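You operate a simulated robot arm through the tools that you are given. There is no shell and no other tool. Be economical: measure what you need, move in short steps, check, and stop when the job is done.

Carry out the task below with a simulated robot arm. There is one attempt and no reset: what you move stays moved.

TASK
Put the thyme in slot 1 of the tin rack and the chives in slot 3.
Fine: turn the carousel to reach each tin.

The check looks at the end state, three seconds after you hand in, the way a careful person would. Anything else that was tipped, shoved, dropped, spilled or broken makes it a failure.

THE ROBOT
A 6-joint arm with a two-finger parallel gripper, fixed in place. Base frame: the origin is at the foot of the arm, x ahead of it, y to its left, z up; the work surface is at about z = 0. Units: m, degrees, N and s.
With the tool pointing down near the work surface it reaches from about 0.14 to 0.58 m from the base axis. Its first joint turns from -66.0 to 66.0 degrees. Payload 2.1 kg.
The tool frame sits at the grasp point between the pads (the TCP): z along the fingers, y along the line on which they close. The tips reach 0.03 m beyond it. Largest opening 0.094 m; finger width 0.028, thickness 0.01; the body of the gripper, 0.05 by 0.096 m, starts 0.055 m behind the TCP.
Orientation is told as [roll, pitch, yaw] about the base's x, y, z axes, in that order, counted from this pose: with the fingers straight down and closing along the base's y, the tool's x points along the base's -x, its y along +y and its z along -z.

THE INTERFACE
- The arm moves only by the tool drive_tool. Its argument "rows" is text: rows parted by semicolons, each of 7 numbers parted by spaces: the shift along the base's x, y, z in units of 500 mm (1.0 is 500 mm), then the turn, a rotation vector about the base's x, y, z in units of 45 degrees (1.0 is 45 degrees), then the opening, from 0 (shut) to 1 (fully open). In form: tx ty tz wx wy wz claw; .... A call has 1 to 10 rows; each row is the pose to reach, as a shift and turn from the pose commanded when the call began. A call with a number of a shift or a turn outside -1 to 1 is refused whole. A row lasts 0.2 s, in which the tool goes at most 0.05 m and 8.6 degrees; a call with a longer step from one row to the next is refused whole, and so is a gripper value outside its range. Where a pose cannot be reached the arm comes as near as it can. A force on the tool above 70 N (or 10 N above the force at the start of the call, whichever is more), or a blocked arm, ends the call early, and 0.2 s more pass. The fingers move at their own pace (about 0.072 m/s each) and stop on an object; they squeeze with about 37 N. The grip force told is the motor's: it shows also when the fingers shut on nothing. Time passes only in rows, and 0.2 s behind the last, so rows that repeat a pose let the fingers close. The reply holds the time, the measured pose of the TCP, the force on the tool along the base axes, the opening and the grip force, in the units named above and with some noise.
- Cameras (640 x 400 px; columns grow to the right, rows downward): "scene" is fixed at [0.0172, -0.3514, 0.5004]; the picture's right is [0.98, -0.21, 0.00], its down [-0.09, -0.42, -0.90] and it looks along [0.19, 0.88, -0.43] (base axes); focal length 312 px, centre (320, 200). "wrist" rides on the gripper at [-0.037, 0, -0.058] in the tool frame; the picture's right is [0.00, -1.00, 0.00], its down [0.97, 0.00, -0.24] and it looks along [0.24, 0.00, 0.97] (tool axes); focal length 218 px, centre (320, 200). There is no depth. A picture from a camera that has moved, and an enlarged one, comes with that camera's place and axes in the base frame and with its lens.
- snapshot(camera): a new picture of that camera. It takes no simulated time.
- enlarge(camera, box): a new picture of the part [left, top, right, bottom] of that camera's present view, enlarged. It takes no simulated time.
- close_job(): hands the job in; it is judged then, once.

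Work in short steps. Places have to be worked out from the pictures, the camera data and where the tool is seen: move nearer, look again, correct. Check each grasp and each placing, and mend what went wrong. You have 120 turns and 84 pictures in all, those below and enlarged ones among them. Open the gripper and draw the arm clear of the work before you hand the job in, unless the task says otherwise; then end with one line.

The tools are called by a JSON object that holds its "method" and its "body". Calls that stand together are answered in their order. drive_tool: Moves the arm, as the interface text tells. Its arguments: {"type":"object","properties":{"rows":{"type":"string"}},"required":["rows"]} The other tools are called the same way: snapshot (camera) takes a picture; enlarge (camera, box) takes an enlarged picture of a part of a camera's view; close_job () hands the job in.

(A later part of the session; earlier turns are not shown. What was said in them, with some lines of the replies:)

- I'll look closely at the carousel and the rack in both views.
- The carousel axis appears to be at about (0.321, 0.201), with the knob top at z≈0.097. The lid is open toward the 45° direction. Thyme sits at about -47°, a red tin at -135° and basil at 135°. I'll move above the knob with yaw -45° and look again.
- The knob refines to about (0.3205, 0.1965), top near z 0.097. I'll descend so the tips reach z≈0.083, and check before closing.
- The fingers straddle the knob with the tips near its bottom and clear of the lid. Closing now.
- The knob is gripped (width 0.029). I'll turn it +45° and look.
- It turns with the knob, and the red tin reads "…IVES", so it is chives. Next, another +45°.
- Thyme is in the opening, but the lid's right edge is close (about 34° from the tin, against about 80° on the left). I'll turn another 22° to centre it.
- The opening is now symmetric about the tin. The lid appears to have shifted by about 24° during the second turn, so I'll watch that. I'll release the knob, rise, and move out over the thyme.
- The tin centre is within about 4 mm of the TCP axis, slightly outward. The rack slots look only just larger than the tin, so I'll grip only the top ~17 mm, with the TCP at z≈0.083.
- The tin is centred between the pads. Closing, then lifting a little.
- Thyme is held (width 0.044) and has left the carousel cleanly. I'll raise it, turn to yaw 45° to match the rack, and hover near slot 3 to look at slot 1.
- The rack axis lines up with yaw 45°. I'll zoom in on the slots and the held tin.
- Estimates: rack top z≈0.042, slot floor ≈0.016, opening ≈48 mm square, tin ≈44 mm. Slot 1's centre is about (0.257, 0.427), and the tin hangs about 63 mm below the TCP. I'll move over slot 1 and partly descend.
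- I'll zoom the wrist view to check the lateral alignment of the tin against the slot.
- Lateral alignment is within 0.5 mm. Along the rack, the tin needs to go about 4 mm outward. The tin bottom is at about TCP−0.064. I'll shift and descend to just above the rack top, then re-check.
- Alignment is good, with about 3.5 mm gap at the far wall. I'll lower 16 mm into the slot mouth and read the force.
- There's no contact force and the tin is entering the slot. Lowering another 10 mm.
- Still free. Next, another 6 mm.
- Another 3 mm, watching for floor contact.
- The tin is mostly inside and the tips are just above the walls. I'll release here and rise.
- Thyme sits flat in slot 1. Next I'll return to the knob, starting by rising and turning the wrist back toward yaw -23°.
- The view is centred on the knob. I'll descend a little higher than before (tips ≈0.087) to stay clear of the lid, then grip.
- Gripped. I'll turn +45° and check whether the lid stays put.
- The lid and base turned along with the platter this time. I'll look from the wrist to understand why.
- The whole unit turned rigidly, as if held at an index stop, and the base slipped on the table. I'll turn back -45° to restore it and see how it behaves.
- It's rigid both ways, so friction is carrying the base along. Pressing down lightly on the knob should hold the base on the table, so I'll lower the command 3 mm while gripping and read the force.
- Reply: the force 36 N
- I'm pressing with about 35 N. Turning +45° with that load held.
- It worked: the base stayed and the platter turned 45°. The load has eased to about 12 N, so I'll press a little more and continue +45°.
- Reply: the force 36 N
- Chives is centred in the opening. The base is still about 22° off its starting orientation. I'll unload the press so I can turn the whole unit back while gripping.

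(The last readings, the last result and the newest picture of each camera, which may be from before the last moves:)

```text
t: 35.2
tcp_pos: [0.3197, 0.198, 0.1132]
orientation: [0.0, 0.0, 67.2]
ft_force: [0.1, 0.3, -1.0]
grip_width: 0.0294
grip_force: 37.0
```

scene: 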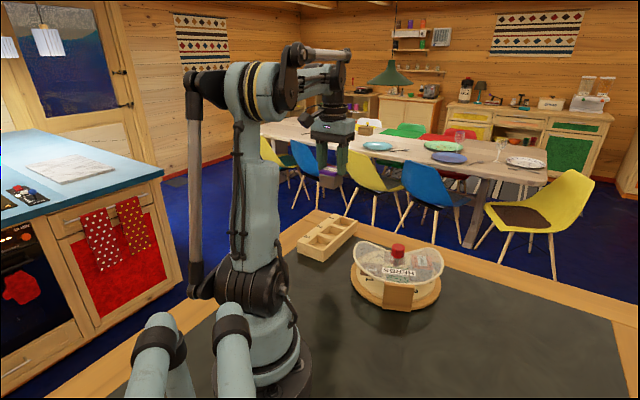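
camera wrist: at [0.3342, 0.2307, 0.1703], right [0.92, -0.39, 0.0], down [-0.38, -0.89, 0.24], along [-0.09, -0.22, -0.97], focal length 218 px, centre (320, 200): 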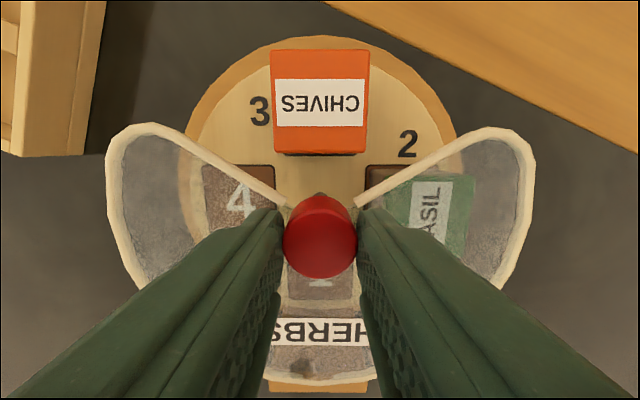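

Unloaded. Turning -22° gently.

{"method": "drive_tool", "body": {"rows": "0 0 0 0 0 -0.08 0;0 0 0 0 0 -0.16 0;0 0 0 0 0 -0.24 0;0 0 0 0 0 -0.32 0;0 0 0 0 0 -0.4 0;0 0 0 0 0 -0.49 0;0 0 0 0 0 -0.49 0"}}

{"method": "snapshot", "body": {"camera": "wrist"}}

{"method": "enlarge", "body": {"camera": "scene", "box": [290, 200, 450, 320]}}

```text
t: 36.8
tcp_pos: [0.3206, 0.1968, 0.1108]
orientation: [0.1, 0.1, 45.0]
ft_force: [-0.1, 0.1, -0.4]
grip_width: 0.0292
grip_force: 36.7
```

```text
40 pictures are left
camera wrist: at [0.3458, 0.2228, 0.1713], right [0.71, -0.71, 0.0], down [-0.69, -0.69, 0.24], along [-0.17, -0.17, -0.97], focal length 218 px, centre (320, 200)
```

wrist: 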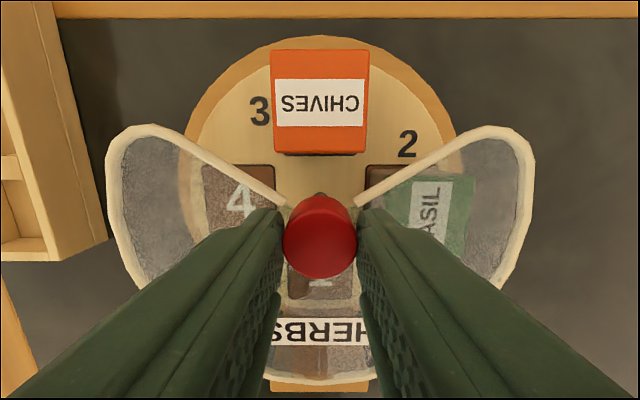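

```text
3.33 times, centred on (370, 260) of scene
camera zoom: at [0.0173, -0.3514, 0.5004], right [0.98, -0.21, 0.0], down [-0.09, -0.42, -0.9], along [0.19, 0.88, -0.43], focal length 1042 px, centre (153, 0)
```

zoom: 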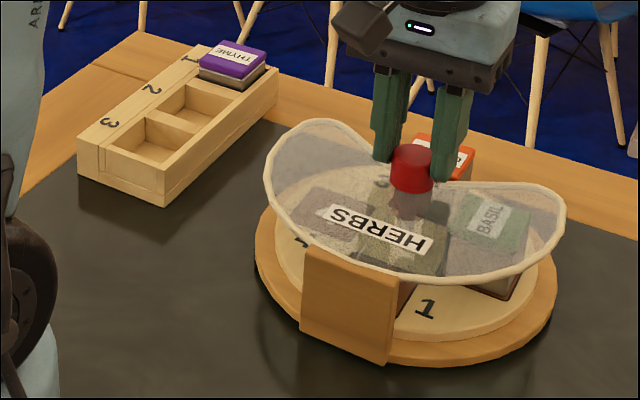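

The base is back exactly to its starting pose, with chives in the opening at 45°. I'll release, rise, and move out over the chives.

{"method": "drive_tool", "body": {"rows": "0 0 0 0 0 0 0.3;0 0 0 0 0 0 0.6;0 0 0 0 0 0 0.6;0 0 0.08 0 0 0 0.6;0 0 0.14 0 0 0 0.65;0.04 0.04 0.14 0 0 0 0.7;0.08 0.08 0.14 0 0 0 0.7;0.08 0.08 0.14 0 0 0 0.7"}}

{"method": "snapshot", "body": {"camera": "wrist"}}

```text
t: 38.6
tcp_pos: [0.3601, 0.2374, 0.1817]
orientation: [0.1, 0.0, 45.0]
ft_force: [1.4, 0.0, -1.0]
grip_width: 0.0658
grip_force: 0.1
```

```text
38 pictures are left
camera wrist: at [0.3862, 0.2628, 0.2415], right [0.71, -0.71, 0.0], down [-0.69, -0.69, 0.24], along [-0.17, -0.17, -0.97], focal length 218 px, centre (320, 200)
```

wrist: 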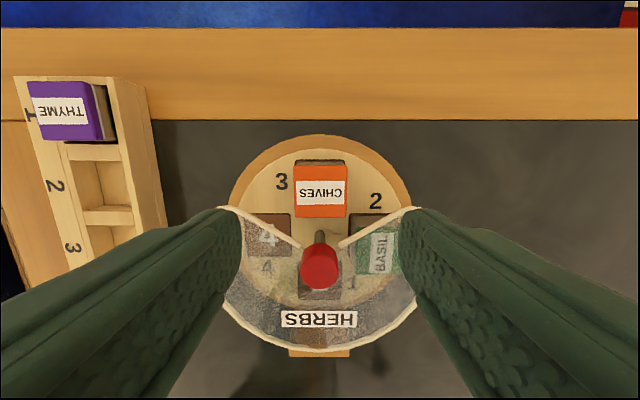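

The chives are almost centred (about 2 mm outward). I'll descend to TCP z≈0.082 and check before closing.

{"method": "drive_tool", "body": {"rows": "0.0028 0.0028 -0.07 0 0 0 0.7;0.0028 0.0028 -0.14 0 0 0 0.7;0.0028 0.0028 -0.18 0 0 0 0.7;0.0028 0.0028 -0.199 0 0 0 0.7;0.0028 0.0028 -0.199 0 0 0 0.7"}}

{"method": "snapshot", "body": {"camera": "wrist"}}

```text
t: 39.8
tcp_pos: [0.362, 0.238, 0.0827]
orientation: [0.1, 0.0, 44.9]
ft_force: [-0.3, 0.0, 0.7]
grip_width: 0.0657
grip_force: 0.0
```

```text
37 pictures are left
camera wrist: at [0.3871, 0.2636, 0.1417], right [0.71, -0.71, 0.0], down [-0.69, -0.69, 0.24], along [-0.17, -0.17, -0.97], focal length 218 px, centre (320, 200)
```

wrist: 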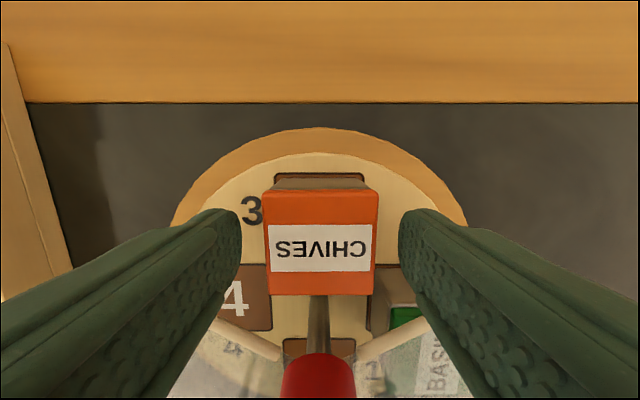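

Same picture as with the thyme, so I'll grip and lift to travel height.

{"method": "drive_tool", "body": {"rows": "0 0 0 0 0 0 0.4;0 0 0 0 0 0 0;0 0 0 0 0 0 0;0 0 0 0 0 0 0;0 0 0.06 0 0 0 0;0 0 0.14 0 0 0 0;0 0 0.22 0 0 0 0;0 0 0.22 0 0 0 0"}}

{"method": "snapshot", "body": {"camera": "wrist"}}

{"method": "enlarge", "body": {"camera": "scene", "box": [290, 140, 450, 320]}}

```text
t: 41.6
tcp_pos: [0.3602, 0.2386, 0.1928]
orientation: [0.1, -0.1, 44.9]
ft_force: [0.2, 0.5, -0.3]
grip_width: 0.0442
grip_force: 37.1
```

```text
36 pictures are left
camera wrist: at [0.3861, 0.2639, 0.252], right [0.71, -0.71, 0.0], down [-0.69, -0.69, 0.24], along [-0.17, -0.17, -0.97], focal length 218 px, centre (320, 200)
```

wrist: 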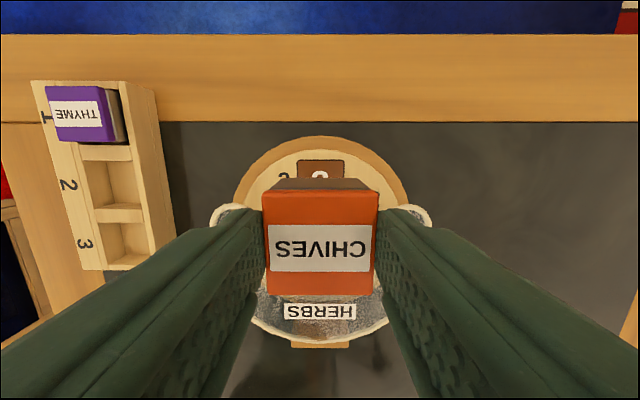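

```text
2.22 times, centred on (370, 230) of scene
camera zoom: at [0.0172, -0.3514, 0.5004], right [0.98, -0.21, 0.0], down [-0.09, -0.42, -0.9], along [0.19, 0.88, -0.43], focal length 694 px, centre (209, 133)
```

zoom: 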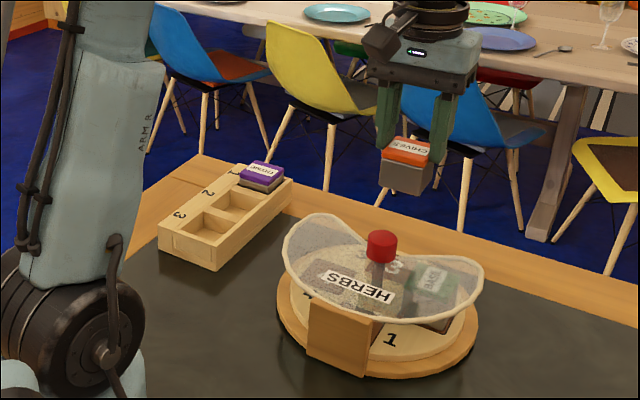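

Chives is held. Slot 3's centre should be about (0.170, 0.342), from slot 1 minus two pitches of 63 mm. I'll move above it and partly down.

{"method": "drive_tool", "body": {"rows": "-0.06 0.03 0.03 0 0 0 0;-0.13 0.07 0.04 0 0 0 0;-0.2 0.108 0.04 0 0 0 0;-0.27 0.146 0.04 0 0 0 0;-0.33 0.179 0.02 0 0 0 0;-0.382 0.207 -0.02 0 0 0 0;-0.382 0.207 -0.08 0 0 0 0;-0.382 0.207 -0.126 0 0 0 0;-0.382 0.207 -0.126 0 0 0 0"}}

{"method": "enlarge", "body": {"camera": "wrist", "box": [235, 140, 385, 230]}}

{"method": "enlarge", "body": {"camera": "scene", "box": [280, 180, 380, 280]}}

```text
t: 43.6
tcp_pos: [0.1699, 0.3423, 0.1293]
orientation: [0.1, 0.0, 45.0]
ft_force: [0.3, 0.4, -0.3]
grip_width: 0.044
grip_force: 36.9
```

```text
4.27 times, centred on (310, 185) of wrist
camera zoom: at [0.1957, 0.3673, 0.1887], right [0.71, -0.71, 0.0], down [-0.69, -0.69, 0.24], along [-0.17, -0.17, -0.97], focal length 931 px, centre (363, 264)
```

zoom: 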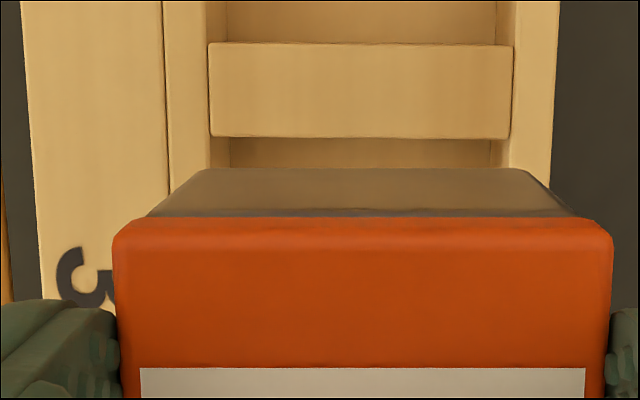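

```text
4.00 times, centred on (330, 230) of scene
camera zoom: at [0.0172, -0.3514, 0.5004], right [0.98, -0.21, 0.0], down [-0.09, -0.42, -0.9], along [0.19, 0.88, -0.43], focal length 1250 px, centre (280, 80)
```

zoom: 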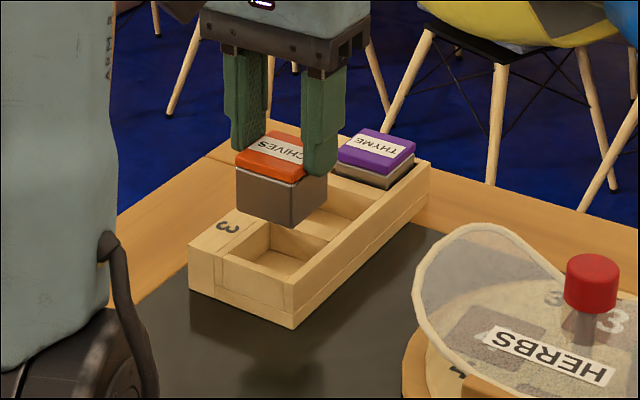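

Lateral is fine. Along the rack the tin should move about 1.7 mm inward. I'll correct and lower to the slot mouth.

{"method": "drive_tool", "body": {"rows": "-0.0028 -0.002 0 0 0 0 0;-0.0028 -0.002 -0.02 0 0 0 0;-0.0028 -0.002 -0.034 0 0 0 0;-0.0028 -0.002 -0.034 0 0 0 0"}}

{"method": "enlarge", "body": {"camera": "wrist", "box": [235, 140, 385, 230]}}

{"method": "enlarge", "body": {"camera": "scene", "box": [290, 200, 370, 260]}}

```text
t: 44.6
tcp_pos: [0.169, 0.3393, 0.1138]
orientation: [0.0, 0.0, 45.0]
ft_force: [0.2, 0.5, -0.1]
grip_width: 0.0438
grip_force: 37.1
```

```text
4.27 times, centred on (310, 185) of wrist
camera zoom: at [0.1947, 0.3664, 0.1718], right [0.71, -0.71, 0.0], down [-0.69, -0.69, 0.24], along [-0.17, -0.17, -0.97], focal length 931 px, centre (363, 264)
```

zoom: 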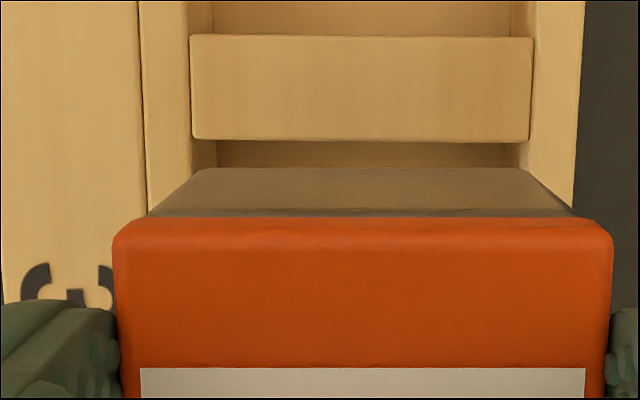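

```text
6.67 times, centred on (330, 230) of scene
camera zoom: at [0.0172, -0.3514, 0.5004], right [0.98, -0.21, 0.0], down [-0.09, -0.42, -0.9], along [0.19, 0.88, -0.43], focal length 2083 px, centre (253, 0)
```

zoom: 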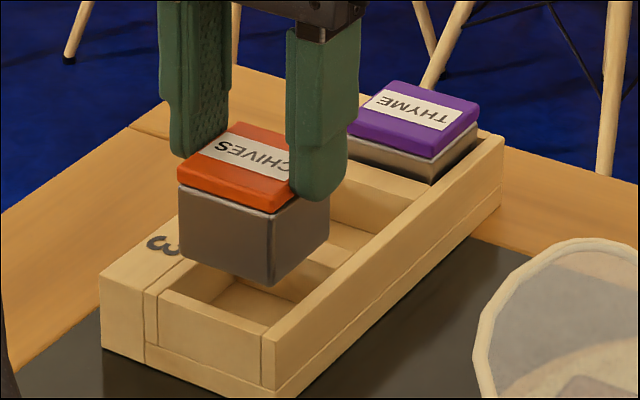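

This matches the slot 1 alignment. Lowering 17 mm.

{"method": "drive_tool", "body": {"rows": "-0.0005 0.0005 -0.01 0 0 0 0;-0.0005 0.0005 -0.02 0 0 0 0;-0.0005 0.0005 -0.034 0 0 0 0;-0.0005 0.0005 -0.034 0 0 0 0"}}

{"method": "enlarge", "body": {"camera": "scene", "box": [290, 200, 370, 260]}}

```text
t: 45.6
tcp_pos: [0.1703, 0.3406, 0.0969]
orientation: [0.1, 0.1, 45.0]
ft_force: [-0.2, -0.6, 0.0]
grip_width: 0.0441
grip_force: 37.1
```

```text
6.67 times, centred on (330, 230) of scene
camera zoom: at [0.0172, -0.3514, 0.5004], right [0.98, -0.21, 0.0], down [-0.09, -0.42, -0.9], along [0.19, 0.88, -0.43], focal length 2083 px, centre (253, 0)
```

zoom: 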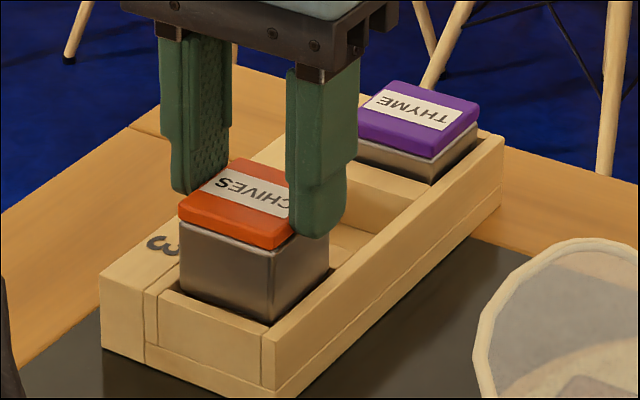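

Entering cleanly with no force. Lowering in two parts toward TCP z≈0.080.

{"method": "drive_tool", "body": {"rows": "0 0 -0.01 0 0 0 0;0 0 -0.02 0 0 0 0;0 0 -0.02 0 0 0 0"}}

{"method": "drive_tool", "body": {"rows": "0 0 -0.006 0 0 0 0;0 0 -0.012 0 0 0 0;0 0 -0.012 0 0 0 0"}}

{"method": "enlarge", "body": {"camera": "scene", "box": [290, 200, 370, 260]}}

```text
t: 46.4
tcp_pos: [0.1699, 0.3405, 0.0856]
orientation: [0.0, 0.1, 44.9]
ft_force: [-1.1, 0.6, -1.4]
grip_width: 0.044
grip_force: 37.0
```

```text
t: 47.2
tcp_pos: [0.1699, 0.3418, 0.0806]
orientation: [0.2, 0.0, 45.1]
ft_force: [1.5, 0.0, -1.0]
grip_width: 0.0439
grip_force: 37.1
```

```text
6.67 times, centred on (330, 230) of scene
camera zoom: at [0.0172, -0.3514, 0.5004], right [0.98, -0.21, 0.0], down [-0.09, -0.42, -0.9], along [0.19, 0.88, -0.43], focal length 2083 px, centre (253, 0)
```

zoom: 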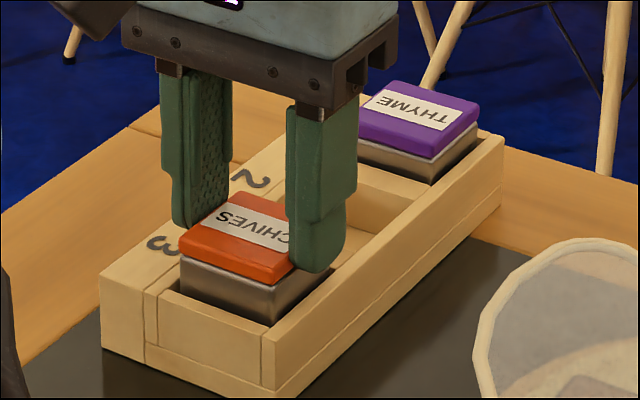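

Lowering the last ~2.5 mm, then releasing and rising.

{"method": "drive_tool", "body": {"rows": "0 0 -0.005 0 0 0 0;0 0 -0.005 0 0 0 0;0 0 -0.005 0 0 0 0.56;0 0 -0.005 0 0 0 0.62;0 0 -0.005 0 0 0 0.62;0 0 0.06 0 0 0 0.62;0 0 0.15 0 0 0 0.62;0 0 0.24 0 0 0 0.62;0 0 0.24 0 0 0 0.62"}}

{"method": "enlarge", "body": {"camera": "scene", "box": [290, 200, 370, 260]}}

{"method": "snapshot", "body": {"camera": "wrist"}}

```text
t: 49.2
tcp_pos: [0.1687, 0.3405, 0.2016]
orientation: [0.0, 0.0, 45.0]
ft_force: [-0.4, 0.5, 0.0]
grip_width: 0.0583
grip_force: 0.0
```

```text
6.67 times, centred on (330, 230) of scene
camera zoom: at [0.0172, -0.3514, 0.5004], right [0.98, -0.21, 0.0], down [-0.09, -0.42, -0.9], along [0.19, 0.88, -0.43], focal length 2083 px, centre (253, 0)
```

zoom: 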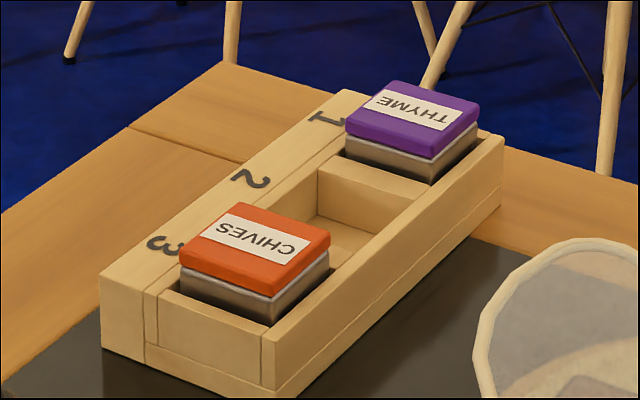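

```text
27 pictures are left
camera wrist: at [0.1949, 0.3669, 0.2597], right [0.71, -0.71, 0.0], down [-0.69, -0.69, 0.24], along [-0.17, -0.17, -0.97], focal length 218 px, centre (320, 200)
```

wrist: 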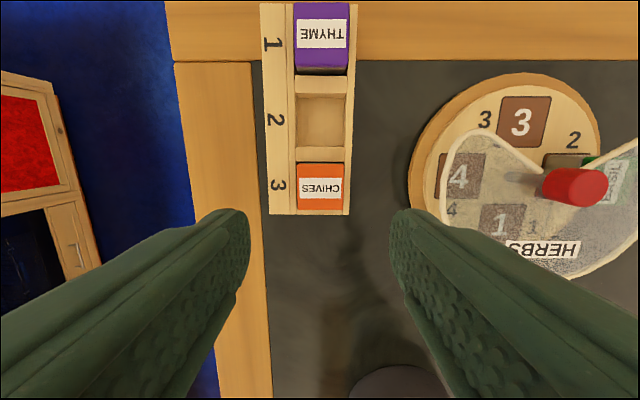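

Both tins are seated flat in slots 1 and 3, and the carousel base is back where it began. I'll raise the arm clear and open the gripper.

{"method": "drive_tool", "body": {"rows": "0 0 0.08 0 0 0 0.8;0.02 -0.04 0.16 0 0 0 1;0.05 -0.1 0.24 0 0 0 1;0.08 -0.16 0.3 0 0 0 1;0.08 -0.16 0.3 0 0 0 1"}}

{"method": "snapshot", "body": {"camera": "scene"}}

```text
refused: row 3 steps farther than a row can; nothing moved
```

```text
26 pictures are left
```

scene: 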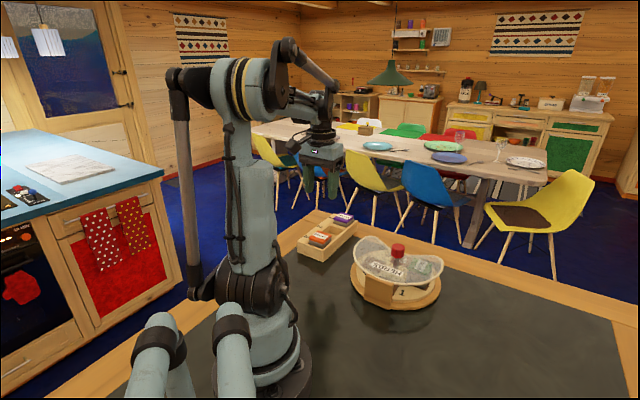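

That call was refused because one step was too long, so I'll repeat the rise with shorter steps.

{"method": "drive_tool", "body": {"rows": "0 0 0.08 0 0 0 0.8;0.01 -0.02 0.16 0 0 0 1;0.03 -0.05 0.23 0 0 0 1;0.05 -0.08 0.3 0 0 0 1;0.05 -0.08 0.3 0 0 0 1"}}

{"method": "enlarge", "body": {"camera": "scene", "box": [280, 190, 460, 320]}}

```text
t: 50.4
tcp_pos: [0.1939, 0.3014, 0.3494]
orientation: [0.1, 0.0, 45.1]
ft_force: [-0.8, 0.5, -0.2]
grip_width: 0.0942
grip_force: 0.1
```

```text
3.08 times, centred on (370, 255) of scene
camera zoom: at [0.0172, -0.3514, 0.5004], right [0.98, -0.21, 0.0], down [-0.09, -0.42, -0.9], along [0.19, 0.88, -0.43], focal length 961 px, centre (166, 31)
```

zoom: 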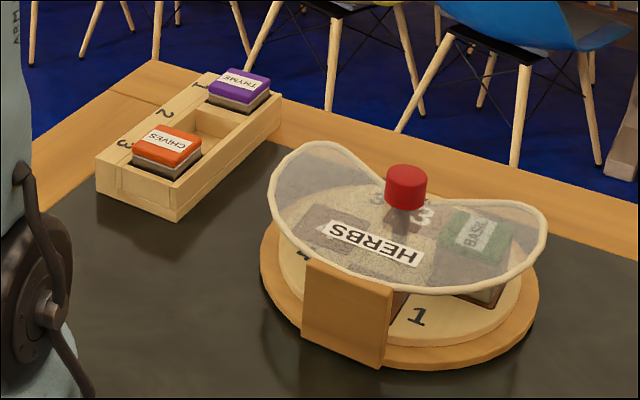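

Everything is in place and the arm is clear, so I'm handing in.

{"method": "close_job", "body": {}}

```text
The job is handed in.
```

The thyme is in slot 1 and the chives in slot 3, both sitting flat; the carousel base slipped while I turned the knob, so I turned it back to where it started.
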